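You operate a simulated robot arm through the tools that you are given. There is no shell and no other tool. Be economical: measure what you need, move in short steps, check, and stop when the job is done.

You are at the controls of a simulated robot arm. One attempt, no reset.

Task
Light the spilt glitter and brush it into the dustpan.
Fine: lamp aimed before it is switched on, brushing in its light, lamp off after, brush back where it lay.

Only the result counts: the job must be done as asked and must still hold three seconds after the hand-in. Knocking over, shifting, dropping, spilling or breaking anything else fails it.

Robot
A 7-joint arm with a two-finger parallel gripper on a trunk, on a base that drives. Base frame: it is fixed to the floor where the robot stands at the start and does not move with it; the origin is under the middle of the robot, x ahead of it, y to its left, z up; the surface under the hand at the start is at about z = 0.951. Readings come in m, rad, newtons and seconds.
Its first joint turns from -2.897 to 2.897 rad. Places, roughly: lamp head [1.1, 0, 1.3]; lamp switch [1, -0.1, 1]; pink lint brush (14x5x4 cm) [0.8, 0, 1]; spilt glitter [0.9, -0.2, 1]. Payload 3.43 kg.
Tool frame: the origin (TCP) lies between the finger pads and is the grasp point; the fingertips stand 0.03 m ahead of it; z points along the fingers, y is the line along which they close. Largest opening 0.094 m; finger width 0.028, thickness 0.01; the body of the gripper, 0.05 by 0.096 m, starts 0.055 m behind the TCP.
Orientation is that of the tool frame in the base frame, as a unit quaternion [w, x, y, z]. With the fingers straight down and closing along the base's y, the tool's x points along the base's -x, its y along +y and its z along -z.

Tools
- The arm moves only by the tool send_rows. Its arguments are lists of equal length, an entry for each row: "offset": the shift along the tool's x, y, z in m, a list of three; "rotation": the turn, a rotation vector about the tool's x, y, z in rad, a list of three. In form: {"offset": [[x, y, z], ...], "rotation": [[ax, ay, az], ...]}. A call has 1 to 12 rows; each row shifts and turns the commanded pose from where the row before left it, along the tool's axes as they then stand. "hand" is the gripper command, from -1 (shut) to 1 (fully open), values between in proportion, set as the call begins (left out, the last holds). Each row takes 0.2 s and may step no farther than 0.05 m and 0.15 rad from the row before; otherwise, or with a gripper value out of range, the whole call is refused. A pose out of reach is approached as far as the arm can. The call stops where the force on the tool passes 40 N (or 10 N more than at its start, if that is more) or the arm is blocked; 0.2 s more then pass. The fingers move at their own pace (about 0.045 m/s each) and stop on an object; they squeeze with about 38 N. The grip force told is the motor's: it shows also when the fingers shut on nothing. Time passes only in rows, and 0.2 s behind the last, so rows that do not move let the fingers close. It gives the time, the measured TCP pose, the force on the tool (base axes), the opening and the grip force at its end, in the units of the frame above (readings bear some noise), with the torque about the TCP (base axes, N m) and any sound that the robot's microphone picked up.
- Cameras (640 x 400 px; columns grow to the right, rows downward): "scene" is now at [0.5045, 0.1386, 1.5116]; the picture's right is [-0.68, -0.74, 0.00], its down [-0.48, 0.44, -0.76] and it looks along [0.56, -0.52, -0.65] (base axes); focal length 261 px, centre (320, 200). "wrist" rides on the gripper at [0.076, 0.014, -0.103] in the tool frame; the picture's right is [-0.18, 0.98, 0.00], its down [-0.75, -0.14, -0.64] and it looks along [-0.63, -0.12, 0.77] (tool axes); focal length 243 px, centre (320, 200). There is no depth. A picture from a camera that has moved, and an enlarged one, comes with that camera's place and axes in the base frame and with its lens.
- capture(camera): a new picture of that camera. The clock stands still meanwhile.
- raise_lower(by): slides the trunk up (or, below 0, down) by that many m; the arm and the scene camera ride with it, the base frame stays. It gives what a move gives, with no picture.
- roll_base(legs): drives the robot by 1 to 6 legs, each [ahead, left, turn to the left] in m, m and rad, along the robot's own axes; the way and the turn of a leg run together, so that a leg with both is an arc; at most 1.5 m and 3.142 rad a leg. The arm and the cameras ride along, it lands a little off, and it stops where it bumps. It gives what a move gives.
- turn_head(pan, tilt): turns the head with the scene camera to pan (to the left, within 1.798 rad either way) and tilt (down, from -0.506 to 1.204), counted from straight ahead of the robot. It gives what a move gives.
- zoom(camera, box): a new picture of the part [left, top, right, bottom] of that camera's present view, enlarged. The clock stands still meanwhile.
- close_job(): hands the job in; it is judged then, once.

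Work in short steps. Places have to be worked out from the pictures, the camera data and where the tool is seen: move nearer, look again, correct. Check each grasp and each placing, and mend what went wrong. You have 120 turns and 78 pictures in all, those below and enlarged ones among them. Open the gripper and draw the arm clear of the work before you hand the job in, unless the task says otherwise; then end with one line.

The tools are called after "Emit:" by a JSON object that holds its "method" and its "body". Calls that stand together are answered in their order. send_rows: Moves the arm, as the interface text tells. Its arguments: {"type":"object","properties":{"offset":{"type":"array","items":{"type":"array","items":{"type":"number"}}},"rotation":{"type":"array","items":{"type":"array","items":{"type":"number"}}},"hand":{"type":"number"}},"required":["offset","rotation"]} The other tools are called the same way: raise_lower (by) slides the trunk up or down; roll_base (legs) drives the base; turn_head (pan, tilt) turns the head that bears the scene camera; capture (camera) takes a picture; zoom (camera, box) takes an enlarged picture of a part of a camera's view; close_job () hands the job in.

At the start:

```text
time_s: 0.0
tcp_pos: [0.6557, -0.0125, 0.9997]
orientation: [-0.001, 0.0, 1.0, 0.001]
wrist_force: [-0.9, 0.3, 0.8]
torque: [0.02, -0.04, 0.01]
finger_gap: 0.0939
grip_force: 0.0
trunk travel left (down, up): [-0.575, 0.035]
robot x, y, heading: [-0.0, -0.0036, 0.002]
head pan, tilt: [-0.744, 0.703]
```

scene: 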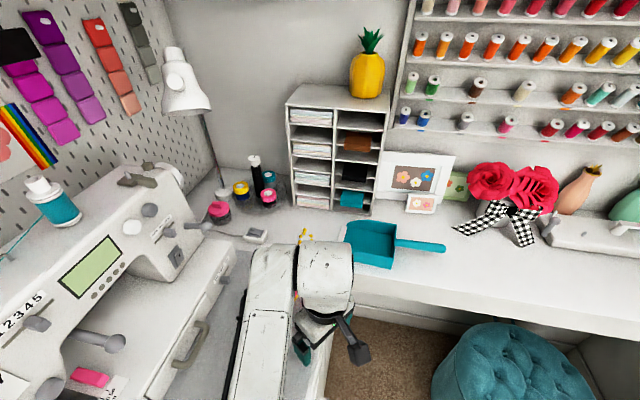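
wrist: 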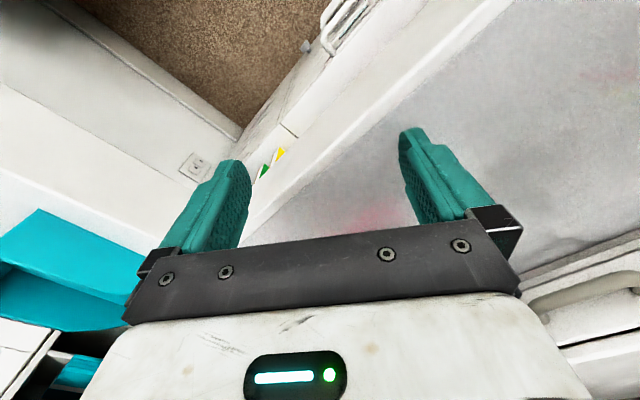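

The arm hides the work area. I'll lift the hand up and back a little, then look again.

Emit:
{"method": "send_rows", "body": {"offset": [[0, 0, -0.05], [0, 0, -0.05], [0.05, 0, -0.05], [0.05, 0, -0.05], [0.05, 0, 0], [0.05, 0, 0]], "rotation": [[0, 0, 0], [0, 0, 0], [0, 0, 0], [0, 0, 0], [0, 0, 0], [0, 0, 0]]}}

Emit:
{"method": "turn_head", "body": {"pan": -0.5, "tilt": 0.75}}

Emit:
{"method": "capture", "body": {"camera": "scene"}}

Emit:
{"method": "capture", "body": {"camera": "wrist"}}

```text
refused: row 3 steps farther than a row can; nothing moved
```

```text
time_s: 0.8
tcp_pos: [0.655, -0.0122, 0.9993]
orientation: [0.0, 0.0, 1.0, 0.0]
wrist_force: [-0.3, -0.6, -0.5]
torque: [0.0, 0.02, 0.0]
finger_gap: 0.0939
grip_force: 0.1
trunk travel left (down, up): [-0.575, 0.035]
robot x, y, heading: [-0.0018, 0.004, -0.005]
head pan, tilt: [-0.499, 0.75]
```

```text
75 pictures are left
camera scene: at [0.5148, 0.1563, 1.5077], right [-0.48, -0.88, 0.0], down [-0.6, 0.33, -0.73], along [0.64, -0.35, -0.68], focal length 261 px, centre (320, 200)
```

scene: 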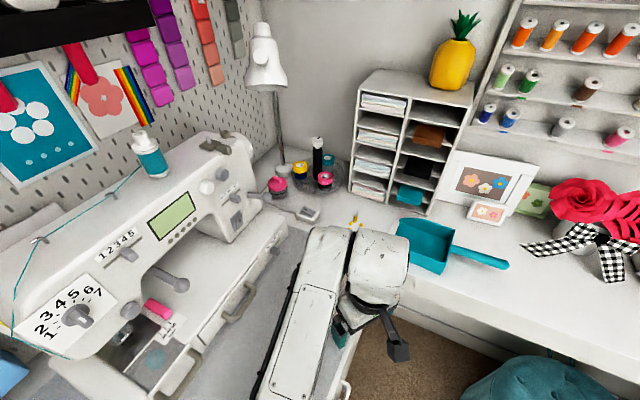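

```text
74 pictures are left
camera wrist: at [0.5788, 0.0014, 1.1025], right [0.18, 0.98, 0.0], down [0.75, -0.14, 0.64], along [0.63, -0.12, -0.77], focal length 243 px, centre (320, 200)
```

wrist: 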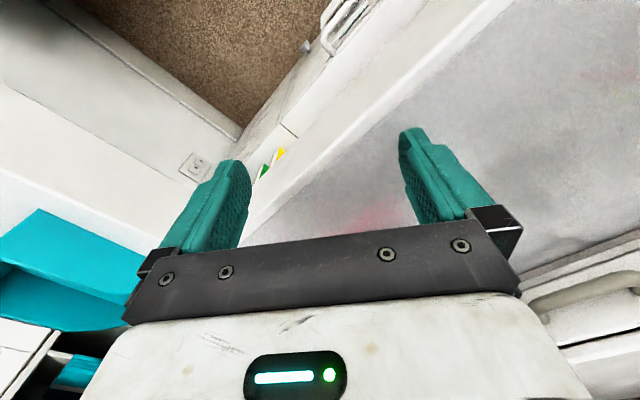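

The step was refused for its diagonal size. I'll lift straight up, then draw back.

Emit:
{"method": "send_rows", "body": {"offset": [[0, 0, -0.05], [0, 0, -0.05], [0, 0, -0.05], [0, 0, -0.05], [0.05, 0, 0], [0.05, 0, 0], [0.05, 0, 0], [0.05, 0, 0], [0, 0.05, 0], [0, 0.05, 0], [0, 0.05, 0], [0, 0.05, 0]], "rotation": [[0, 0, 0], [0, 0, 0], [0, 0, 0], [0, 0, 0], [0, 0, 0], [0, 0, 0], [0, 0, 0], [0, 0, 0], [0, 0, 0], [0, 0, 0], [0, 0, 0], [0, 0, 0]]}}

Emit:
{"method": "capture", "body": {"camera": "scene"}}

```text
time_s: 3.4
tcp_pos: [0.5416, 0.182, 1.2003]
orientation: [0.0, 0.001, 1.0, 0.0]
wrist_force: [-0.8, -0.6, 0.2]
torque: [-0.02, 0.0, 0.0]
finger_gap: 0.094
grip_force: 0.2
out of reach, approached as far as the arm can: row 7, 8
trunk travel left (down, up): [-0.575, 0.035]
robot x, y, heading: [0.0009, -0.0016, 0.001]
head pan, tilt: [-0.499, 0.75]
```

```text
73 pictures are left
camera scene: at [0.5148, 0.1561, 1.5077], right [-0.48, -0.88, 0.0], down [-0.6, 0.33, -0.73], along [0.64, -0.35, -0.68], focal length 261 px, centre (320, 200)
```

scene: 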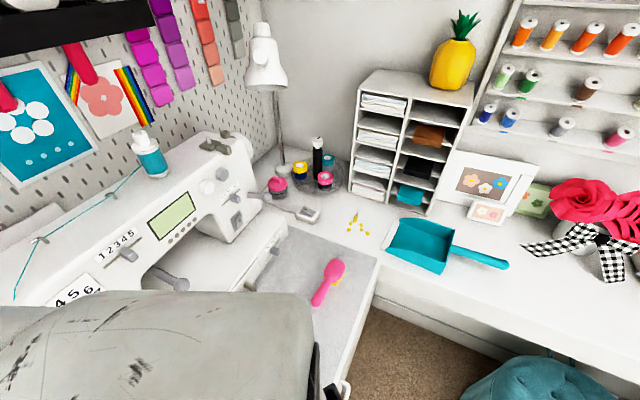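

Now the brush, glitter, pan, switch and lamp are all visible. I'll enlarge them.

Emit:
{"method": "zoom", "body": {"camera": "scene", "box": [280, 190, 520, 340]}}

Emit:
{"method": "zoom", "body": {"camera": "scene", "box": [220, 10, 380, 110]}}

Emit:
{"method": "zoom", "body": {"camera": "scene", "box": [240, 140, 400, 240]}}

```text
2.67 times, centred on (400, 265) of scene
camera zoom: at [0.5148, 0.1561, 1.5077], right [-0.48, -0.88, 0.0], down [-0.6, 0.33, -0.73], along [0.64, -0.35, -0.68], focal length 696 px, centre (107, 27)
```

zoom: 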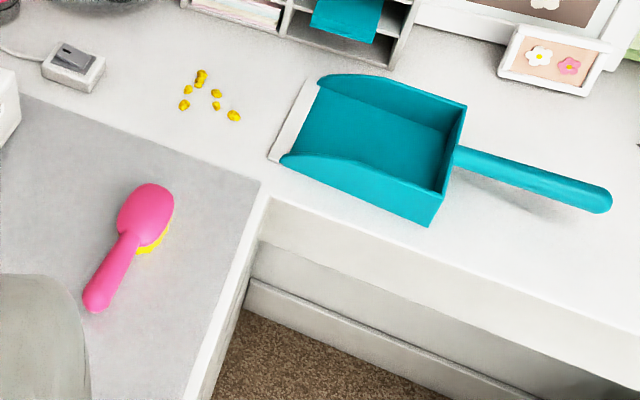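

```text
4.00 times, centred on (300, 60) of scene
camera zoom: at [0.5148, 0.1561, 1.5077], right [-0.48, -0.88, 0.0], down [-0.6, 0.33, -0.73], along [0.64, -0.35, -0.68], focal length 1044 px, centre (400, 760)
```

zoom: 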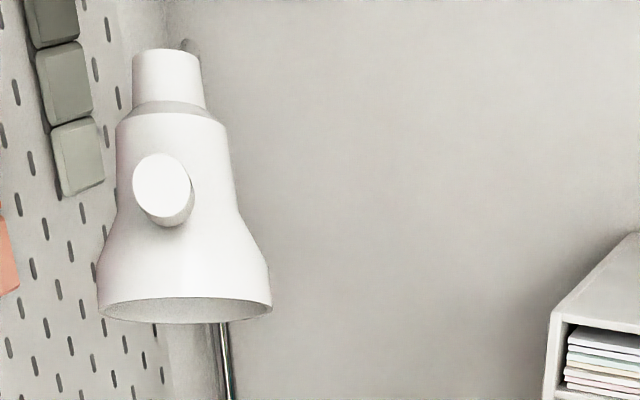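

```text
4.00 times, centred on (320, 190) of scene
camera zoom: at [0.5148, 0.1561, 1.5077], right [-0.48, -0.88, 0.0], down [-0.6, 0.33, -0.73], along [0.64, -0.35, -0.68], focal length 1044 px, centre (320, 240)
```

zoom: 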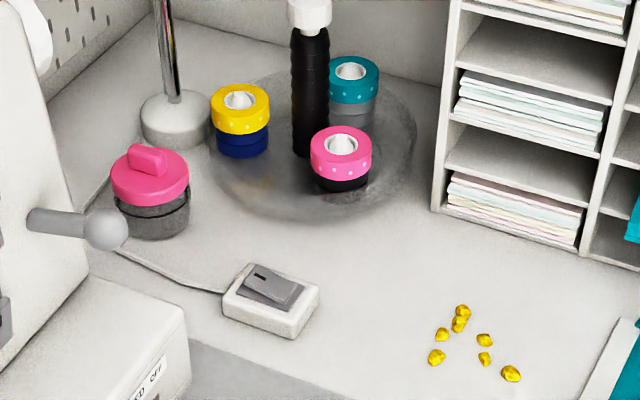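

Glitter is around (0.89, -0.17), the pan lip centre about (0.823, -0.227), the brush head about (0.795, -0.035), and the lamp pole about (1.23, -0.09). I'll pitch the hand forward so the wrist camera can look at the lamp.

Emit:
{"method": "send_rows", "body": {"offset": [[0, -0.05, 0], [0, -0.05, 0], [0, -0.05, 0], [-0.05, 0, 0], [-0.05, 0, 0], [0, 0, 0], [0, 0, 0], [0, 0, 0], [0, 0, 0], [0, 0, 0]], "rotation": [[0, 0, 0], [0, 0, 0], [0, 0, 0], [0, 0, 0], [0, 0, 0], [0, -0.15, 0], [0, -0.15, 0], [0, -0.15, 0], [0, -0.15, 0], [0, -0.15, 0]]}}

Emit:
{"method": "capture", "body": {"camera": "wrist"}}

Emit:
{"method": "capture", "body": {"camera": "scene"}}

```text
time_s: 5.7
tcp_pos: [0.6434, -0.024, 1.1786]
orientation: [0.246, -0.044, 0.956, -0.154]
wrist_force: [-0.3, -0.5, 0.1]
torque: [-0.02, 0.04, -0.02]
finger_gap: 0.094
grip_force: 0.1
out of reach, approached as far as the arm can: row 9, 10
trunk travel left (down, up): [-0.575, 0.035]
robot x, y, heading: [-0.0003, 0.0007, 0.003]
head pan, tilt: [-0.499, 0.75]
stopped in row 10: the arm was blocked; the commanded pose is now the measured one
```

```text
69 pictures are left
camera wrist: at [0.5272, 0.0053, 1.2251], right [0.15, 0.96, -0.23], down [0.35, 0.16, 0.92], along [0.92, -0.22, -0.31], focal length 243 px, centre (320, 200)
```

wrist: 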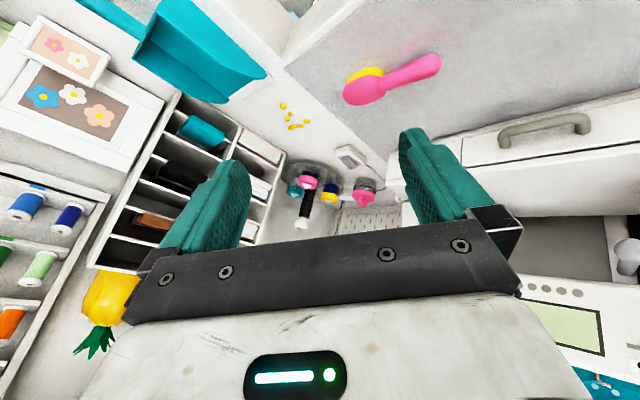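

```text
68 pictures are left
camera scene: at [0.5148, 0.1563, 1.5076], right [-0.48, -0.88, 0.0], down [-0.6, 0.33, -0.73], along [0.64, -0.35, -0.68], focal length 261 px, centre (320, 200)
```

scene: 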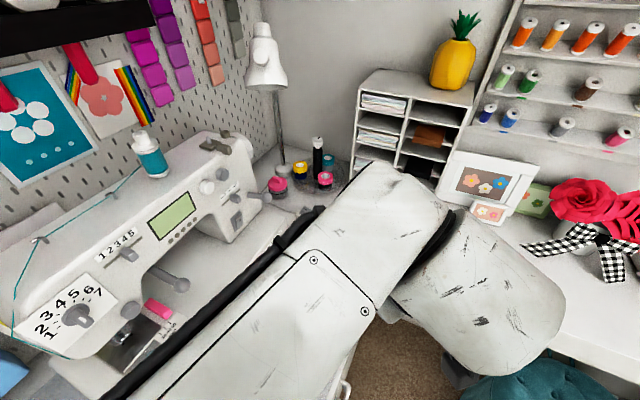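

The wrist hit a limit because the hand is too close in. I'll move forward and up, undo the stray twist, then pitch more.

Emit:
{"method": "send_rows", "body": {"offset": [[-0.04, 0, 0.02], [-0.04, 0, 0.02], [-0.04, 0, 0.02], [-0.04, 0, 0.02], [-0.02, 0, -0.04], [-0.02, 0, -0.04], [0, 0, 0], [0, 0, 0]], "rotation": [[-0.092, 0, 0.054], [-0.092, 0, 0.054], [-0.092, 0, 0.054], [0, 0, 0], [0, 0, 0], [0, 0, 0], [0, -0.13, 0], [0, -0.13, 0]]}}

Emit:
{"method": "capture", "body": {"camera": "wrist"}}

```text
time_s: 7.5
tcp_pos: [0.8182, -0.0215, 1.2765]
orientation: [0.373, 0.001, 0.928, 0.001]
wrist_force: [-0.1, 0.1, -0.5]
torque: [0.0, 0.0, 0.03]
finger_gap: 0.0939
grip_force: 0.1
trunk travel left (down, up): [-0.575, 0.035]
robot x, y, heading: [0.0001, 0.0001, -0.001]
head pan, tilt: [-0.499, 0.75]
```

```text
67 pictures are left
camera wrist: at [0.693, -0.0064, 1.2976], right [0.13, 0.98, 0.13], down [0.1, -0.14, 0.98], along [0.99, -0.12, -0.12], focal length 243 px, centre (320, 200)
```

wrist: 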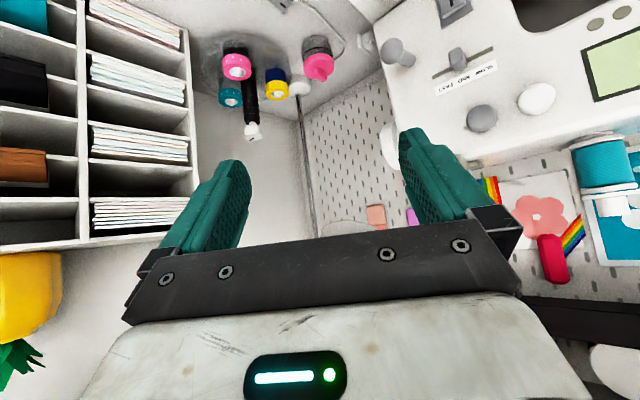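

The lamp rim is just showing behind the fingers. Pitching further up will bring it into clear view.

Emit:
{"method": "send_rows", "body": {"offset": [[0, 0, 0], [0, 0, 0], [0, 0, 0], [0, 0, 0], [0, 0, 0]], "rotation": [[0, -0.13, 0], [0, -0.13, 0], [0, -0.13, 0], [0, -0.13, 0], [0, -0.13, 0]]}}

Emit:
{"method": "capture", "body": {"camera": "wrist"}}

Emit:
{"method": "capture", "body": {"camera": "scene"}}

```text
time_s: 8.7
tcp_pos: [0.8184, -0.0215, 1.2746]
orientation: [0.651, 0.001, 0.759, 0.0]
wrist_force: [-0.3, -0.4, 0.1]
torque: [-0.04, -0.01, -0.01]
finger_gap: 0.0937
grip_force: 0.1
trunk travel left (down, up): [-0.575, 0.035]
robot x, y, heading: [-0.0004, 0.0028, 0.006]
head pan, tilt: [-0.499, 0.75]
```

```text
66 pictures are left
camera wrist: at [0.7053, -0.0068, 1.216], right [0.03, 0.98, 0.18], down [-0.52, -0.14, 0.84], along [0.85, -0.12, 0.51], focal length 243 px, centre (320, 200)
```

wrist: 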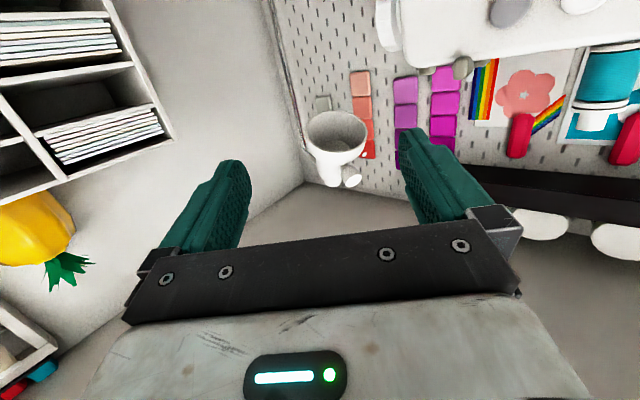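

```text
65 pictures are left
camera scene: at [0.5149, 0.1563, 1.5078], right [-0.48, -0.88, 0.0], down [-0.6, 0.33, -0.73], along [0.64, -0.35, -0.68], focal length 261 px, centre (320, 200)
```

scene: 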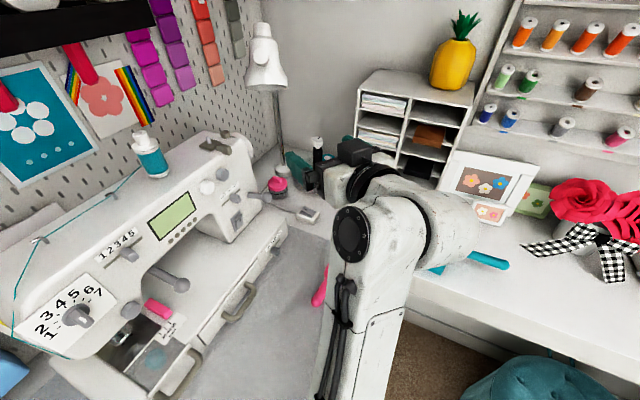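

Emit:
{"method": "zoom", "body": {"camera": "wrist", "box": [240, 70, 432, 190]}}

```text
3.33 times, centred on (336, 130) of wrist
camera zoom: at [0.7053, -0.0068, 1.216], right [0.03, 0.98, 0.18], down [-0.52, -0.14, 0.84], along [0.85, -0.12, 0.51], focal length 809 px, centre (267, 433)
```

zoom: 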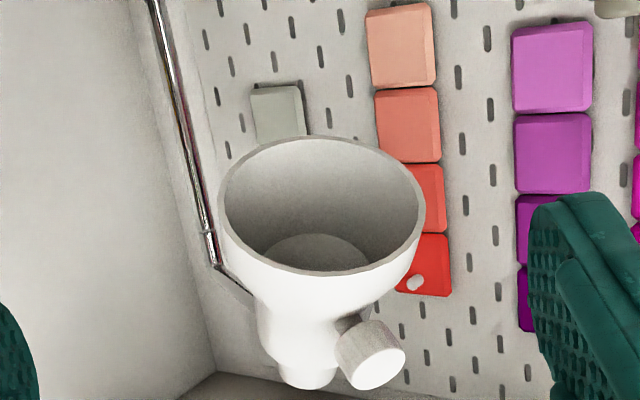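

Triangulated: knob tip ≈(1.017, 0.002, 1.378), shade rim centre ≈(1.058, -0.013, 1.313), and pole top ≈(1.228, -0.09). The beam now lands near (0.91, 0.06). The tilt already suits, so it needs about a 37° pan left about the pole. I'll go in front of the knob with the fingers partly open.

Emit:
{"method": "send_rows", "body": {"offset": [[-0.03, 0.0135, 0.024], [-0.03, 0.0135, 0.024], [-0.03, 0.0135, 0.024], [-0.03, 0.0135, 0.024], [0, 0, 0], [0, 0, 0], [0, 0, 0]], "rotation": [[0, 0, 0], [0, 0, 0], [0, 0, 0], [0, 0, 0], [0.115, 0, 0.018], [0.115, 0, 0.018], [0.115, 0, 0.018]], "hand": 0.3}}

Emit:
{"method": "capture", "body": {"camera": "wrist"}}

Emit:
{"method": "zoom", "body": {"camera": "scene", "box": [200, 10, 392, 130]}}

```text
time_s: 10.2
tcp_pos: [0.9323, 0.0315, 1.3801]
orientation: [0.641, 0.133, 0.748, -0.113]
wrist_force: [0.0, 0.1, -0.3]
torque: [-0.04, -0.02, 0.02]
finger_gap: 0.061
grip_force: 0.2
trunk travel left (down, up): [-0.575, 0.035]
robot x, y, heading: [0.0023, 0.0049, -0.001]
head pan, tilt: [-0.499, 0.75]
```

```text
63 pictures are left
camera wrist: at [0.8314, 0.0841, 1.3211], right [0.37, 0.91, 0.18], down [-0.53, 0.05, 0.84], along [0.76, -0.41, 0.5], focal length 243 px, centre (320, 200)
```

wrist: 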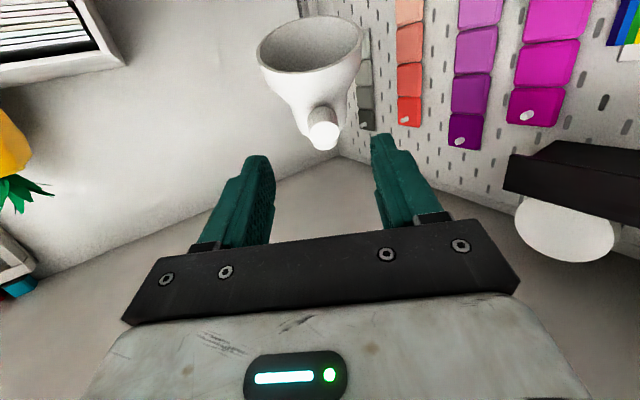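

```text
3.33 times, centred on (296, 70) of scene
camera zoom: at [0.5149, 0.1562, 1.5077], right [-0.48, -0.88, 0.0], down [-0.6, 0.33, -0.73], along [0.64, -0.35, -0.68], focal length 870 px, centre (400, 633)
```

zoom: 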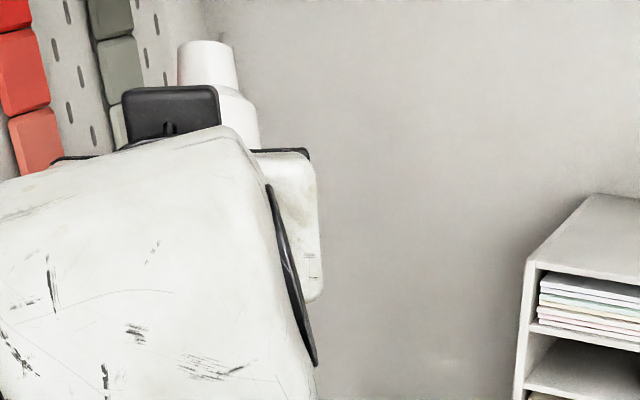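

The knob sits where I computed. I'll advance to straddle it.

Emit:
{"method": "send_rows", "body": {"offset": [[-0.006, 0, 0.04], [-0.006, 0, 0.04]], "rotation": [[0, 0, 0], [0, 0, 0]]}}

Emit:
{"method": "capture", "body": {"camera": "wrist"}}

```text
time_s: 10.8
tcp_pos: [1.0079, 0.0033, 1.3797]
orientation: [0.639, 0.133, 0.749, -0.112]
wrist_force: [0.6, -0.2, 0.1]
torque: [0.0, 0.0, -0.02]
finger_gap: 0.0611
grip_force: 0.1
trunk travel left (down, up): [-0.575, 0.035]
robot x, y, heading: [-0.0006, 0.0003, -0.004]
head pan, tilt: [-0.499, 0.75]
```

```text
61 pictures are left
camera wrist: at [0.9063, 0.0568, 1.3215], right [0.37, 0.91, 0.18], down [-0.53, 0.04, 0.84], along [0.76, -0.41, 0.5], focal length 243 px, centre (320, 200)
```

wrist: 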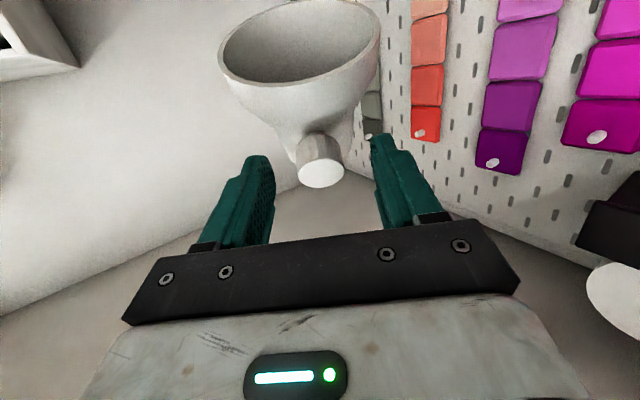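

The fingers straddle the knob. I'll narrow the gap, then start panning along an arc round the pole, two steps at first.

Emit:
{"method": "send_rows", "body": {"offset": [[0, 0, 0], [0, -0.0239, 0.0012], [0, -0.0239, 0.0012]], "rotation": [[0, 0, 0], [-0.0988, 0, -0.0153], [-0.0988, 0, -0.0153]], "hand": -0.1}}

Emit:
{"method": "capture", "body": {"camera": "wrist"}}

Emit:
{"method": "capture", "body": {"camera": "scene"}}

```text
time_s: 11.7
tcp_pos: [0.9959, -0.0426, 1.379]
orientation: [0.648, 0.056, 0.758, -0.048]
wrist_force: [-0.5, 0.9, 0.4]
torque: [0.04, 0.0, 0.0]
finger_gap: 0.0423
grip_force: 0.1
trunk travel left (down, up): [-0.575, 0.035]
robot x, y, heading: [0.0009, 0.001, -0.003]
head pan, tilt: [-0.499, 0.75]
```

```text
60 pictures are left
camera wrist: at [0.8851, -0.0118, 1.3205], right [0.17, 0.97, 0.18], down [-0.53, -0.06, 0.84], along [0.83, -0.24, 0.5], focal length 243 px, centre (320, 200)
```

wrist: 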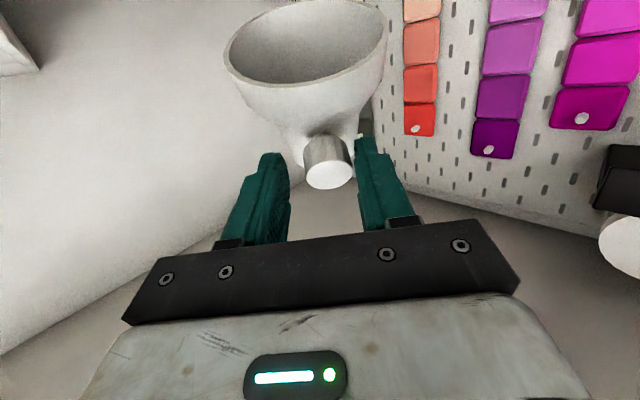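

```text
59 pictures are left
camera scene: at [0.5148, 0.1565, 1.5077], right [-0.48, -0.88, 0.0], down [-0.6, 0.33, -0.73], along [0.64, -0.35, -0.68], focal length 261 px, centre (320, 200)
```

scene: 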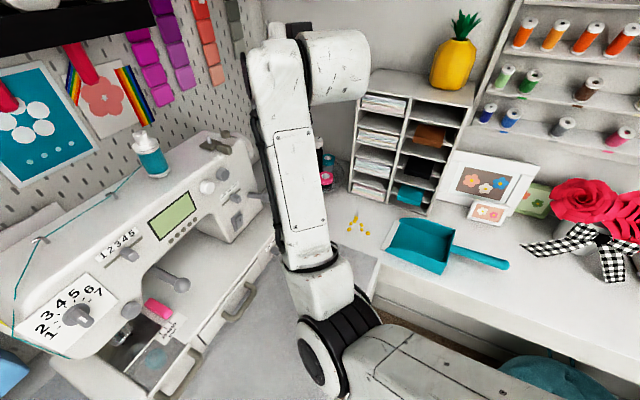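

The lamp pans freely about the pole with the push. I'll continue about 0.4 rad along the arc.

Emit:
{"method": "send_rows", "body": {"offset": [[0, -0.0239, 0.0012], [0, -0.0239, 0.0012], [0, -0.0239, 0.0012], [0, -0.0239, 0.0012]], "rotation": [[-0.0988, 0, -0.0153], [-0.0988, 0, -0.0153], [-0.0988, 0, -0.0153], [-0.0988, 0, -0.0153]]}}

Emit:
{"method": "capture", "body": {"camera": "wrist"}}

```text
time_s: 12.7
tcp_pos: [1.0013, -0.1374, 1.3767]
orientation: [0.645, -0.094, 0.754, 0.081]
wrist_force: [-0.6, 0.2, 0.9]
torque: [0.01, -0.02, -0.02]
finger_gap: 0.0425
grip_force: 0.1
trunk travel left (down, up): [-0.575, 0.035]
robot x, y, heading: [0.0021, -0.0004, 0.002]
head pan, tilt: [-0.499, 0.75]
```

```text
58 pictures are left
camera wrist: at [0.8872, -0.1521, 1.3178], right [-0.22, 0.96, 0.18], down [-0.47, -0.27, 0.84], along [0.86, 0.1, 0.5], focal length 243 px, centre (320, 200)
```

wrist: 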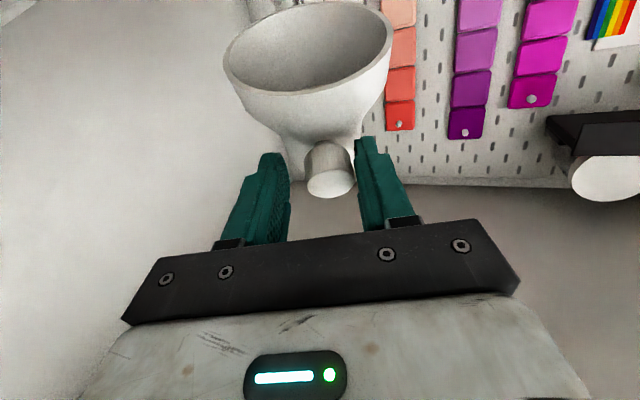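

Knob now at about 190° around the pole. I'll push a little further, then back off and measure the shade axis.

Emit:
{"method": "send_rows", "body": {"offset": [[0, -0.017, 0.001], [0, 0.006, 0], [0, 0, -0.04], [0, 0, -0.04], [0, 0, -0.04]], "rotation": [[-0.07, 0, -0.01], [0, 0, 0], [0, 0, 0], [0, 0, 0], [0, 0, 0]]}}

Emit:
{"method": "zoom", "body": {"camera": "wrist", "box": [200, 0, 440, 150]}}

Emit:
{"method": "capture", "body": {"camera": "scene"}}

```text
time_s: 13.8
tcp_pos: [0.8931, -0.182, 1.3959]
orientation: [0.641, -0.121, 0.751, 0.105]
wrist_force: [0.2, -0.5, 0.2]
torque: [0.01, -0.04, 0.0]
finger_gap: 0.0422
grip_force: 0.1
trunk travel left (down, up): [-0.575, 0.035]
robot x, y, heading: [0.001, -0.0043, 0.004]
head pan, tilt: [-0.499, 0.75]
```

```text
2.67 times, centred on (320, 75) of wrist
camera zoom: at [0.7808, -0.2048, 1.3372], right [-0.28, 0.94, 0.19], down [-0.45, -0.3, 0.84], along [0.85, 0.16, 0.5], focal length 647 px, centre (320, 533)
```

zoom: 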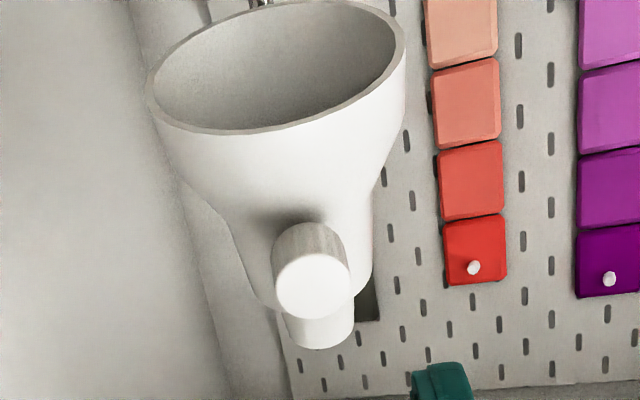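

```text
56 pictures are left
camera scene: at [0.5149, 0.1564, 1.5077], right [-0.48, -0.88, 0.0], down [-0.6, 0.33, -0.73], along [0.64, -0.35, -0.68], focal length 261 px, centre (320, 200)
```

scene: 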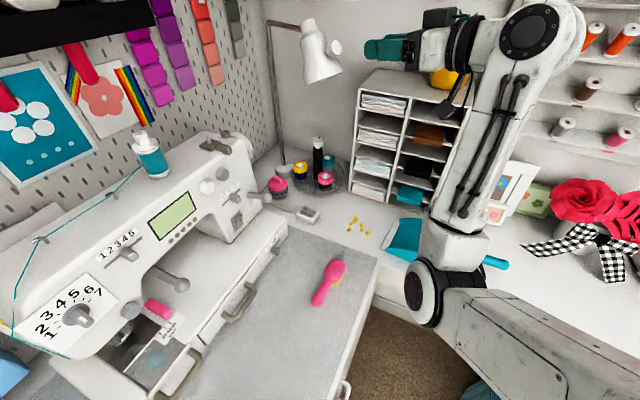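

The lamp now clearly shows a pole with a cross arm and the head panned. I'll enlarge it to measure the axis.

Emit:
{"method": "zoom", "body": {"camera": "scene", "box": [250, 10, 378, 90]}}

```text
5.00 times, centred on (314, 50) of scene
camera zoom: at [0.5149, 0.1564, 1.5077], right [-0.48, -0.88, 0.0], down [-0.6, 0.33, -0.73], along [0.64, -0.35, -0.68], focal length 1305 px, centre (350, 950)
```

zoom: 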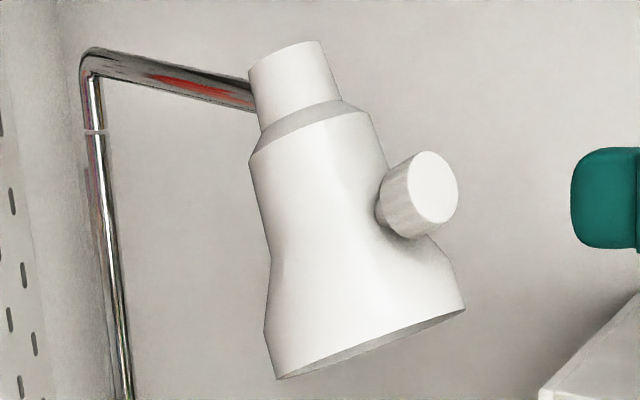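

The axis now runs (1.087,-0.127,1.413) → (1.035,-0.139,1.312), so the beam falls near (0.86,-0.18), on the glitter within a few centimetres. Next I'll close the fingers and go look at the switch.

Emit:
{"method": "send_rows", "body": {"offset": [[0, 0, -0.05], [0, 0, 0], [0, 0, 0], [0, 0, 0], [0, 0, 0], [0, 0, 0], [0, 0, 0], [0, 0, 0], [0, 0, 0], [0, 0.045, 0], [0, 0.045, 0], [0, 0.04, 0]], "rotation": [[0, 0, 0], [0.105, 0, 0.016], [0.105, 0, 0.016], [0.105, 0, 0.016], [0, 0.143, 0], [0, 0.143, 0], [0, 0.143, 0], [0, 0.143, 0], [0, 0.143, 0], [0, 0, 0], [0, 0, 0], [0, 0, 0]], "hand": -1}}

Emit:
{"method": "send_rows", "body": {"offset": [[0.032, 0, 0.038], [0.032, 0, 0.038], [0.032, 0, 0.038], [0.032, 0, 0.038], [0.032, 0, 0.038]], "rotation": [[0, 0, 0], [0, 0, 0], [0, 0, 0], [0, 0, 0], [0, 0, 0]]}}

Emit:
{"method": "capture", "body": {"camera": "wrist"}}

```text
time_s: 16.4
tcp_pos: [0.8452, -0.0717, 1.4021]
orientation: [0.342, 0.001, 0.94, 0.001]
wrist_force: [-0.2, 0.0, 0.2]
torque: [0.01, 0.0, 0.02]
finger_gap: 0.0
grip_force: 33.3
trunk travel left (down, up): [-0.575, 0.035]
robot x, y, heading: [-0.0014, 0.001, 0.0]
head pan, tilt: [-0.499, 0.75]
```

```text
time_s: 17.6
tcp_pos: [0.844, -0.0688, 1.1525]
orientation: [0.343, -0.001, 0.94, 0.001]
wrist_force: [-0.2, -0.9, -0.1]
torque: [0.02, 0.03, 0.0]
finger_gap: 0.0
grip_force: 32.7
trunk travel left (down, up): [-0.575, 0.035]
robot x, y, heading: [-0.0014, -0.0028, -0.001]
head pan, tilt: [-0.499, 0.75]
```

```text
54 pictures are left
camera wrist: at [0.7196, -0.0552, 1.1816], right [0.14, 0.98, 0.12], down [0.16, -0.14, 0.98], along [0.98, -0.12, -0.18], focal length 243 px, centre (320, 200)
```

wrist: 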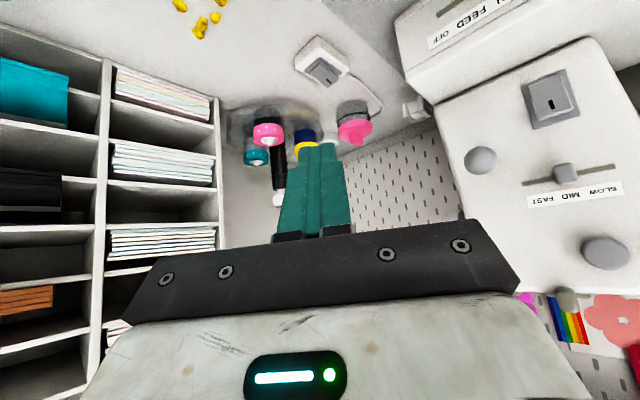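

The switch shows near the top of this view; I'll enlarge it, together with a scene view.

Emit:
{"method": "zoom", "body": {"camera": "wrist", "box": [272, 20, 368, 80]}}

Emit:
{"method": "zoom", "body": {"camera": "scene", "box": [282, 190, 346, 230]}}

```text
6.67 times, centred on (320, 50) of wrist
camera zoom: at [0.7196, -0.0552, 1.1816], right [0.14, 0.98, 0.12], down [0.16, -0.14, 0.98], along [0.98, -0.12, -0.18], focal length 1618 px, centre (320, 1200)
```

zoom: 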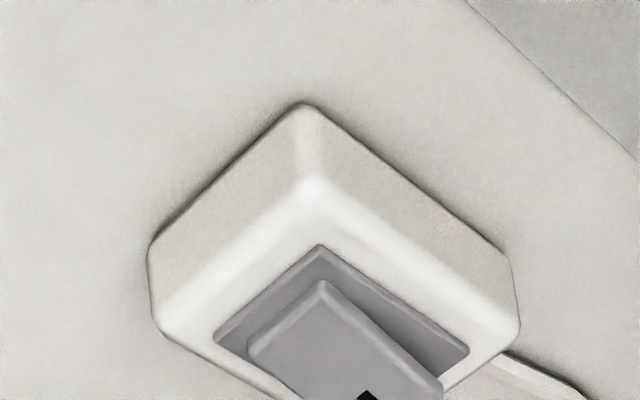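

```text
10.00 times, centred on (314, 210) of scene
camera zoom: at [0.5149, 0.156, 1.5078], right [-0.48, -0.88, 0.0], down [-0.6, 0.33, -0.73], along [0.64, -0.35, -0.68], focal length 2611 px, centre (380, 100)
```

zoom: 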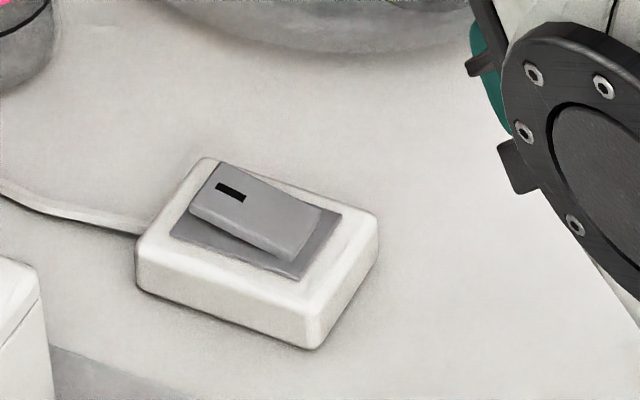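

The rocker's raised end is the far one, with the black mark at about (1.004, -0.062, 0.973); pressing it should switch on. I'll go above it with closed fingers, pitched 40°.

Emit:
{"method": "send_rows", "body": {"offset": [[-0.0132, 0.0012, 0.0445], [-0.0132, 0.0012, 0.0445], [-0.0132, 0.0012, 0.0445], [-0.0132, 0.0012, 0.0445]], "rotation": [[0, 0, 0], [0, 0, 0], [0, 0, 0], [0, 0, 0]]}}

Emit:
{"method": "capture", "body": {"camera": "wrist"}}

Emit:
{"method": "zoom", "body": {"camera": "scene", "box": [250, 150, 378, 230]}}

```text
time_s: 18.6
tcp_pos: [0.9985, -0.0651, 1.0534]
orientation: [0.342, -0.001, 0.94, 0.001]
wrist_force: [-0.9, 0.0, -0.2]
torque: [0.0, 0.02, -0.04]
finger_gap: 0.0
grip_force: 32.7
trunk travel left (down, up): [-0.575, 0.035]
robot x, y, heading: [0.001, 0.0014, 0.004]
head pan, tilt: [-0.499, 0.75]
```

```text
51 pictures are left
camera wrist: at [0.8742, -0.0506, 1.0829], right [0.14, 0.98, 0.12], down [0.16, -0.14, 0.98], along [0.98, -0.12, -0.18], focal length 243 px, centre (320, 200)
```

wrist: 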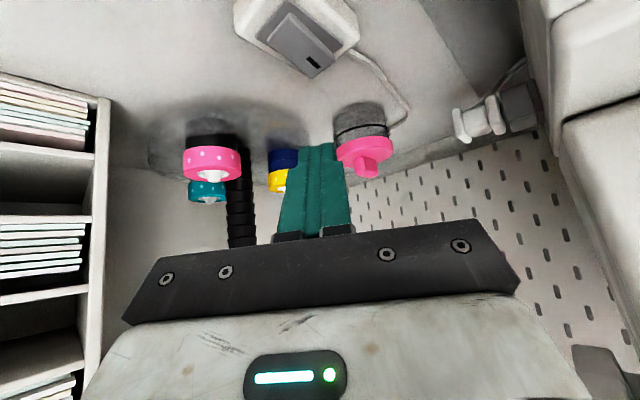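

```text
5.00 times, centred on (314, 190) of scene
camera zoom: at [0.5149, 0.1562, 1.5077], right [-0.48, -0.88, 0.0], down [-0.6, 0.33, -0.73], along [0.64, -0.35, -0.68], focal length 1305 px, centre (350, 250)
```

zoom: 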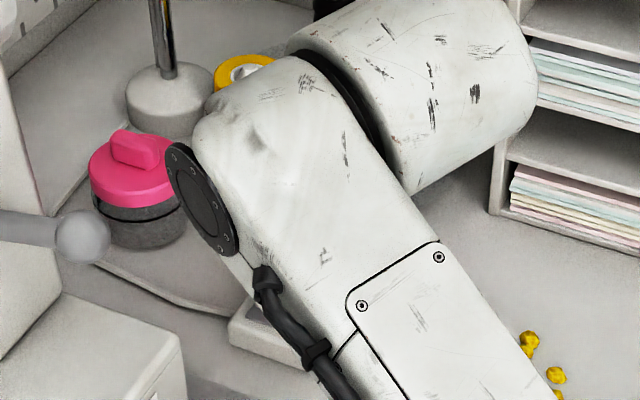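

The mark is confirmed at (1.006, -0.061). I'll descend and press in small steps, listening for a click.

Emit:
{"method": "send_rows", "body": {"offset": [[0.0257, 0, 0.0306], [0.0039, 0.002, 0.0046], [0.0039, 0, 0.0046]], "rotation": [[0, 0, 0], [0, 0, 0], [0, 0, 0]]}}

```text
time_s: 19.4
tcp_pos: [0.9991, -0.0665, 1.0057]
orientation: [0.346, 0.0, 0.938, 0.001]
wrist_force: [5.5, -3.3, 11.2]
torque: [-0.09, -0.28, -0.07]
finger_gap: 0.0
grip_force: 33.2
trunk travel left (down, up): [-0.575, 0.035]
robot x, y, heading: [-0.003, 0.0017, 0.003]
head pan, tilt: [-0.499, 0.75]
heard: click
```

A click at 11 N. I'll lift off and look to see whether the lamp is on.

Emit:
{"method": "send_rows", "body": {"offset": [[-0.0257, 0, -0.0306], [-0.0257, 0, -0.0306], [0.03, 0, -0.035], [0.03, 0, -0.035], [0.03, 0, -0.035]], "rotation": [[0, 0, 0], [0, 0, 0], [0, 0, 0], [0, 0, 0], [0, 0, 0]]}}

Emit:
{"method": "capture", "body": {"camera": "scene"}}

Emit:
{"method": "capture", "body": {"camera": "wrist"}}

```text
time_s: 20.6
tcp_pos: [0.8636, -0.0654, 1.1017]
orientation: [0.343, 0.001, 0.939, 0.001]
wrist_force: [0.2, -0.8, -0.4]
torque: [0.01, -0.01, 0.03]
finger_gap: 0.0
grip_force: 33.0
trunk travel left (down, up): [-0.575, 0.035]
robot x, y, heading: [0.0006, -0.0017, -0.002]
head pan, tilt: [-0.499, 0.75]
```

```text
49 pictures are left
camera scene: at [0.515, 0.1562, 1.5077], right [-0.48, -0.88, 0.0], down [-0.6, 0.33, -0.73], along [0.64, -0.35, -0.68], focal length 261 px, centre (320, 200)
```

scene: 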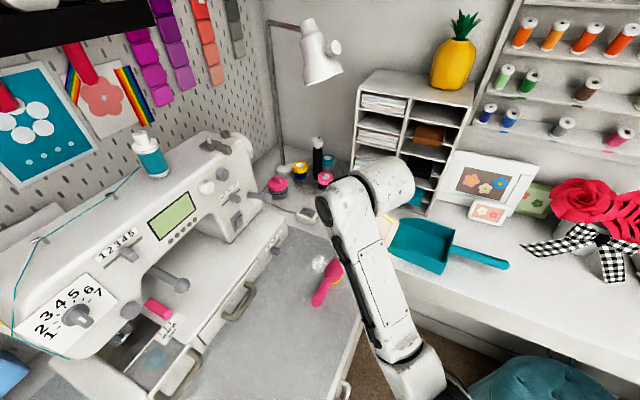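

```text
48 pictures are left
camera wrist: at [0.7391, -0.0509, 1.1312], right [0.14, 0.98, 0.12], down [0.16, -0.14, 0.98], along [0.98, -0.12, -0.18], focal length 243 px, centre (320, 200)
```

wrist: 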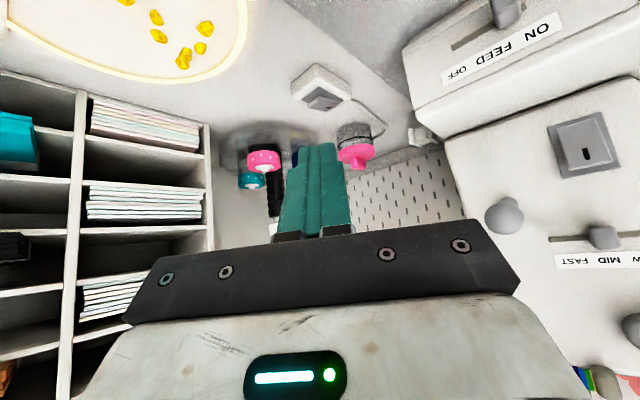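

The lamp is lit and its pool of light covers all the glitter. Now I'll point the hand down, yaw to suit the brush handle, and open, viewing it from above.

Emit:
{"method": "send_rows", "body": {"offset": [[0, 0, 0], [0, 0, 0], [0, 0, 0], [0, 0, 0], [0, 0, 0], [0.04, 0.03, 0], [0.04, 0.03, 0], [0.04, 0.03, 0]], "rotation": [[0, 0.14, 0], [0, 0.14, 0], [0, 0.14, 0], [0, 0.14, 0], [0, 0.138, 0], [0, 0, 0], [0, 0, 0], [0, 0, 0]], "hand": 1}}

Emit:
{"method": "send_rows", "body": {"offset": [[0, 0, 0], [0, 0, 0], [0, 0, 0], [0, 0, 0], [0, 0, 0], [0, 0, 0], [0, 0, 0]], "rotation": [[0, 0, 0.143], [0, 0, 0.143], [0, 0, 0.143], [0, 0, 0.143], [0, 0, 0.143], [0, 0, 0.143], [0, 0, 0.143]]}}

Emit:
{"method": "capture", "body": {"camera": "wrist"}}

Emit:
{"method": "capture", "body": {"camera": "scene"}}

```text
time_s: 22.4
tcp_pos: [0.755, 0.026, 1.0531]
orientation: [0.209, 0.001, 0.978, 0.001]
wrist_force: [0.4, -0.6, 0.3]
torque: [0.0, 0.04, 0.01]
finger_gap: 0.0939
grip_force: 0.0
out of reach, approached as far as the arm can: row 3, 4, 5
trunk travel left (down, up): [-0.575, 0.035]
robot x, y, heading: [0.0005, 0.0003, 0.0]
head pan, tilt: [-0.499, 0.75]
```

```text
time_s: 24.1
tcp_pos: [0.7536, 0.0268, 1.0533]
orientation: [0.183, 0.47, 0.857, 0.101]
wrist_force: [0.6, 0.3, -0.5]
torque: [-0.01, 0.02, 0.0]
finger_gap: 0.0941
grip_force: 0.0
trunk travel left (down, up): [-0.575, 0.035]
robot x, y, heading: [-0.0042, -0.0007, 0.001]
head pan, tilt: [-0.499, 0.75]
```

```text
47 pictures are left
camera wrist: at [0.6855, 0.098, 1.1364], right [0.85, 0.37, 0.38], down [0.0, -0.71, 0.7], along [0.53, -0.59, -0.6], focal length 243 px, centre (320, 200)
```

wrist: 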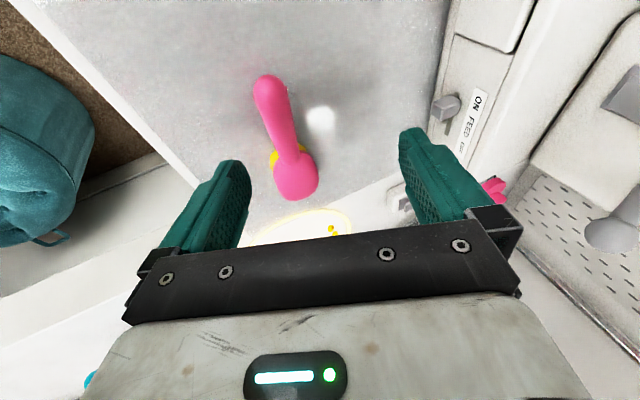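

```text
46 pictures are left
camera scene: at [0.5149, 0.1562, 1.5077], right [-0.48, -0.88, 0.0], down [-0.6, 0.33, -0.73], along [0.64, -0.35, -0.68], focal length 261 px, centre (320, 200)
```

scene: 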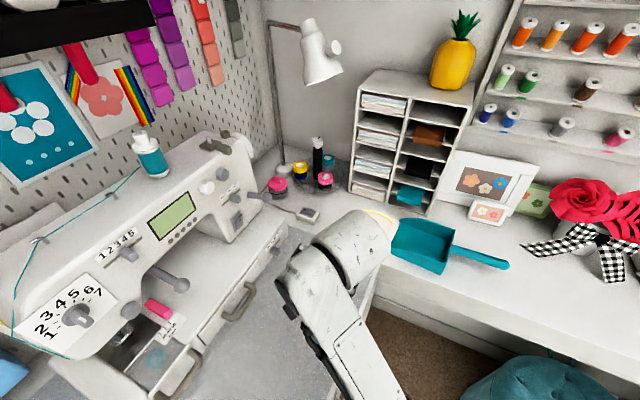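

The hand is still tilted about 24° forward. I'll try removing the tilt now with the new yaw.

Emit:
{"method": "send_rows", "body": {"offset": [[0, 0, 0], [0, 0, 0], [0, 0, 0], [0, 0, 0]], "rotation": [[0.118, 0.0753, 0], [0.118, 0.0753, 0], [0.118, 0.0753, 0], [0, 0, 0]]}}

Emit:
{"method": "capture", "body": {"camera": "wrist"}}

```text
time_s: 25.1
tcp_pos: [0.7535, 0.0262, 1.0539]
orientation: [0.183, 0.469, 0.858, 0.101]
wrist_force: [-0.3, 0.5, -0.3]
torque: [0.01, 0.0, -0.02]
finger_gap: 0.0938
grip_force: 0.1
out of reach, approached as far as the arm can: row 1, 2, 3
trunk travel left (down, up): [-0.575, 0.035]
robot x, y, heading: [0.0008, 0.0012, -0.003]
head pan, tilt: [-0.499, 0.75]
```

```text
45 pictures are left
camera wrist: at [0.6854, 0.098, 1.1364], right [0.85, 0.38, 0.38], down [0.0, -0.71, 0.7], along [0.53, -0.59, -0.6], focal length 243 px, centre (320, 200)
```

wrist: 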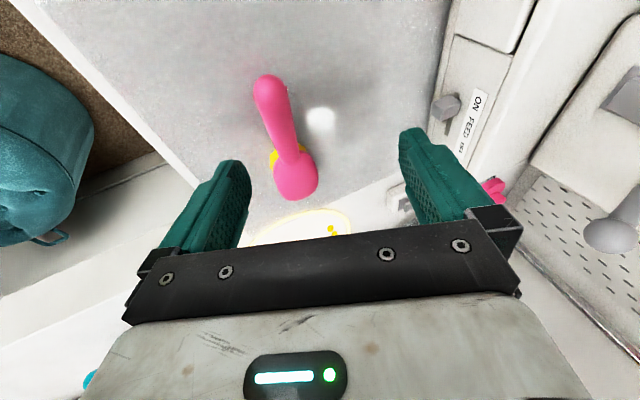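

A joint limit blocks it in this arm posture. I'll move farther out and up, straighten there, and return.

Emit:
{"method": "send_rows", "body": {"offset": [[-0.0088, 0.0138, -0.0364], [-0.0088, 0.0138, -0.0364], [-0.0245, 0.0385, 0.0205], [-0.0245, 0.0385, 0.0205], [-0.0245, 0.0385, 0.0205], [0, 0, 0], [0, 0, 0], [0, 0, 0]], "rotation": [[0, 0, 0], [0, 0, 0], [0, 0, 0], [0, 0, 0], [0, 0, 0], [0.118, 0.0753, 0], [0.118, 0.0753, 0], [0.118, 0.0753, 0]]}}

Emit:
{"method": "capture", "body": {"camera": "scene"}}

```text
time_s: 26.9
tcp_pos: [0.9217, 0.0103, 1.0985]
orientation: [0.039, 0.483, 0.875, 0.0]
wrist_force: [-0.1, -0.3, -0.4]
torque: [0.05, 0.02, 0.01]
finger_gap: 0.094
grip_force: 0.1
out of reach, approached as far as the arm can: row 1, 2
trunk travel left (down, up): [-0.575, 0.035]
robot x, y, heading: [0.0006, 0.003, 0.003]
head pan, tilt: [-0.499, 0.75]
```

```text
44 pictures are left
camera scene: at [0.5151, 0.1558, 1.5076], right [-0.48, -0.88, 0.0], down [-0.6, 0.33, -0.73], along [0.64, -0.35, -0.68], focal length 261 px, centre (320, 200)
```

scene: 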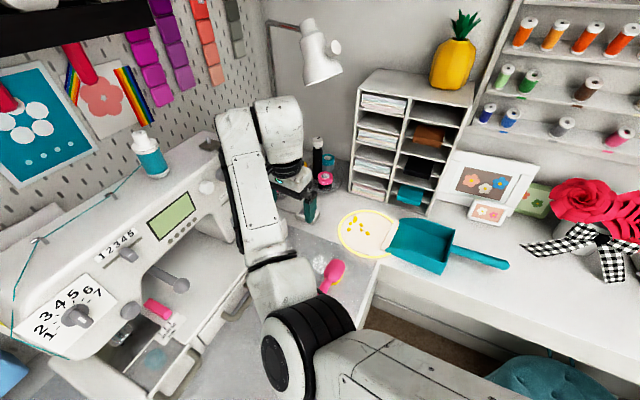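

Straightened here. I'll come back toward the brush in steps and see whether the orientation holds.

Emit:
{"method": "send_rows", "body": {"offset": [[0.0212, -0.0338, 0], [0.0212, -0.0338, 0], [0.0212, -0.0338, 0]], "rotation": [[0, 0, 0], [0, 0, 0], [0, 0, 0]]}}

Emit:
{"method": "capture", "body": {"camera": "wrist"}}

```text
time_s: 27.2
tcp_pos: [0.9078, 0.0084, 1.0995]
orientation: [0.047, 0.488, 0.872, 0.005]
wrist_force: [4.0, -2.8, 1.2]
torque: [0.16, 0.08, -0.3]
finger_gap: 0.094
grip_force: 0.2
trunk travel left (down, up): [-0.575, 0.035]
robot x, y, heading: [-0.0016, 0.0033, -0.002]
head pan, tilt: [-0.499, 0.75]
stopped in row 1: the force on the tool passed its limit at 69 N (the readings are from after the stop); the commanded pose is now the measured one
```

```text
43 pictures are left
camera wrist: at [0.8708, 0.0843, 1.1963], right [0.93, 0.36, 0.07], down [0.22, -0.69, 0.69], along [0.29, -0.63, -0.72], focal length 243 px, centre (320, 200)
```

wrist: 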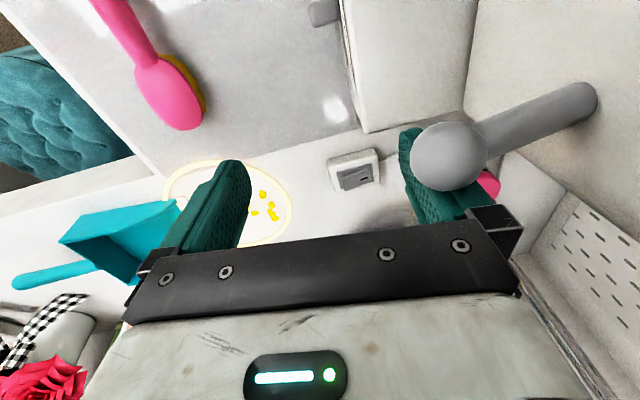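

The finger met the sewing machine's ball-ended lever. I'll back straight away from it (tool -x), then raise and check that nothing moved.

Emit:
{"method": "send_rows", "body": {"offset": [[-0.03, 0, 0], [-0.04, 0, 0], [-0.04, 0, 0], [0, 0, -0.04]], "rotation": [[0, 0, 0], [0, 0, 0], [0, 0, 0], [0, 0, 0]]}}

Emit:
{"method": "capture", "body": {"camera": "scene"}}

Emit:
{"method": "capture", "body": {"camera": "wrist"}}

```text
time_s: 28.2
tcp_pos: [0.958, -0.0835, 1.1462]
orientation: [0.047, 0.487, 0.872, 0.004]
wrist_force: [-0.4, -0.4, 0.0]
torque: [0.01, -0.01, -0.04]
finger_gap: 0.0936
grip_force: 0.1
trunk travel left (down, up): [-0.575, 0.035]
robot x, y, heading: [0.0005, 0.0006, -0.001]
head pan, tilt: [-0.499, 0.75]
```

```text
42 pictures are left
camera scene: at [0.5151, 0.156, 1.5076], right [-0.48, -0.88, 0.0], down [-0.6, 0.33, -0.73], along [0.64, -0.35, -0.68], focal length 261 px, centre (320, 200)
```

scene: 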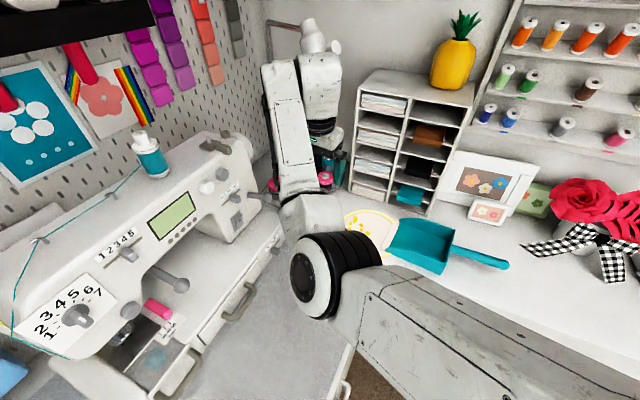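

```text
41 pictures are left
camera wrist: at [0.9221, -0.007, 1.2433], right [0.93, 0.36, 0.06], down [0.22, -0.69, 0.69], along [0.29, -0.63, -0.72], focal length 243 px, centre (320, 200)
```

wrist: 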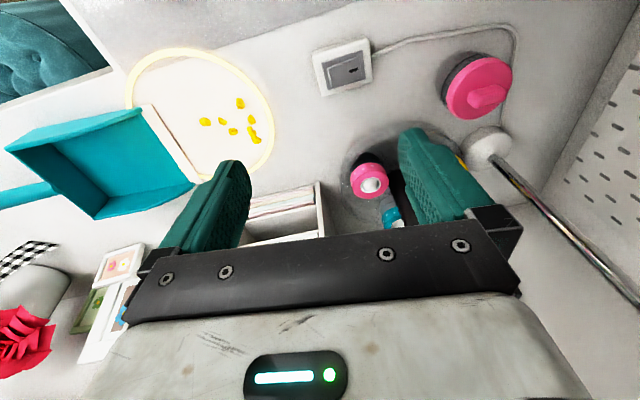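

The machine and lever look unmoved. I'll come back toward the brush along a line well clear of the machine (y ≈ -0.08), then lower a bit to test the reach with the tool straight down.

Emit:
{"method": "send_rows", "body": {"offset": [[0.0188, -0.0306, -0.0031], [0.0188, -0.0306, -0.0031], [0.0188, -0.0306, -0.0031], [0.0188, -0.0306, -0.0031]], "rotation": [[0, 0, 0], [0, 0, 0], [0, 0, 0], [0, 0, 0]]}}

Emit:
{"method": "capture", "body": {"camera": "wrist"}}

Emit:
{"method": "capture", "body": {"camera": "scene"}}

```text
time_s: 29.2
tcp_pos: [0.8154, -0.0823, 1.1478]
orientation: [0.047, 0.486, 0.873, 0.003]
wrist_force: [-0.3, -0.3, -0.9]
torque: [-0.02, -0.01, -0.02]
finger_gap: 0.094
grip_force: 0.1
trunk travel left (down, up): [-0.575, 0.035]
robot x, y, heading: [0.0015, -0.0048, 0.002]
head pan, tilt: [-0.499, 0.75]
```

```text
40 pictures are left
camera wrist: at [0.7797, -0.0062, 1.245], right [0.93, 0.36, 0.07], down [0.22, -0.69, 0.69], along [0.29, -0.63, -0.72], focal length 243 px, centre (320, 200)
```

wrist: 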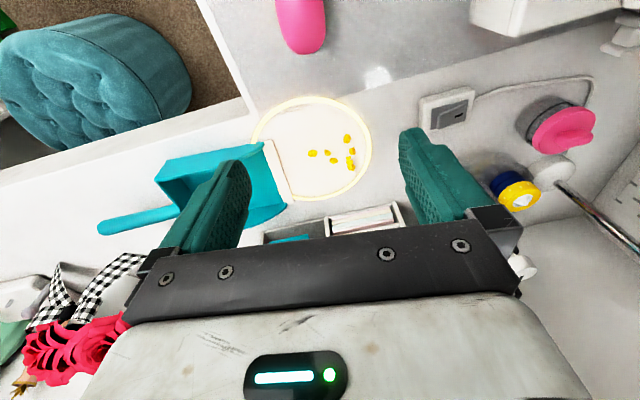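

```text
39 pictures are left
camera scene: at [0.515, 0.1561, 1.5076], right [-0.48, -0.88, 0.0], down [-0.6, 0.33, -0.73], along [0.64, -0.35, -0.68], focal length 261 px, centre (320, 200)
```

scene: 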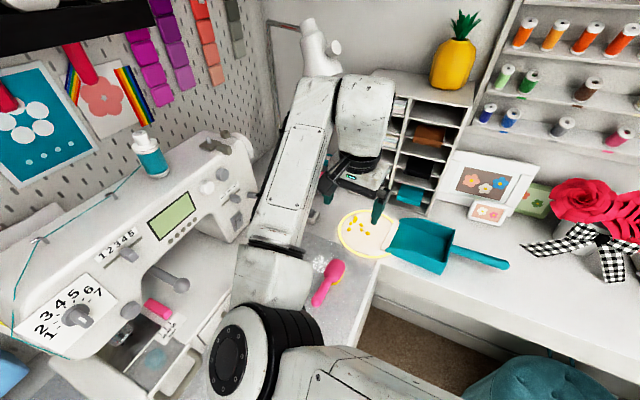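

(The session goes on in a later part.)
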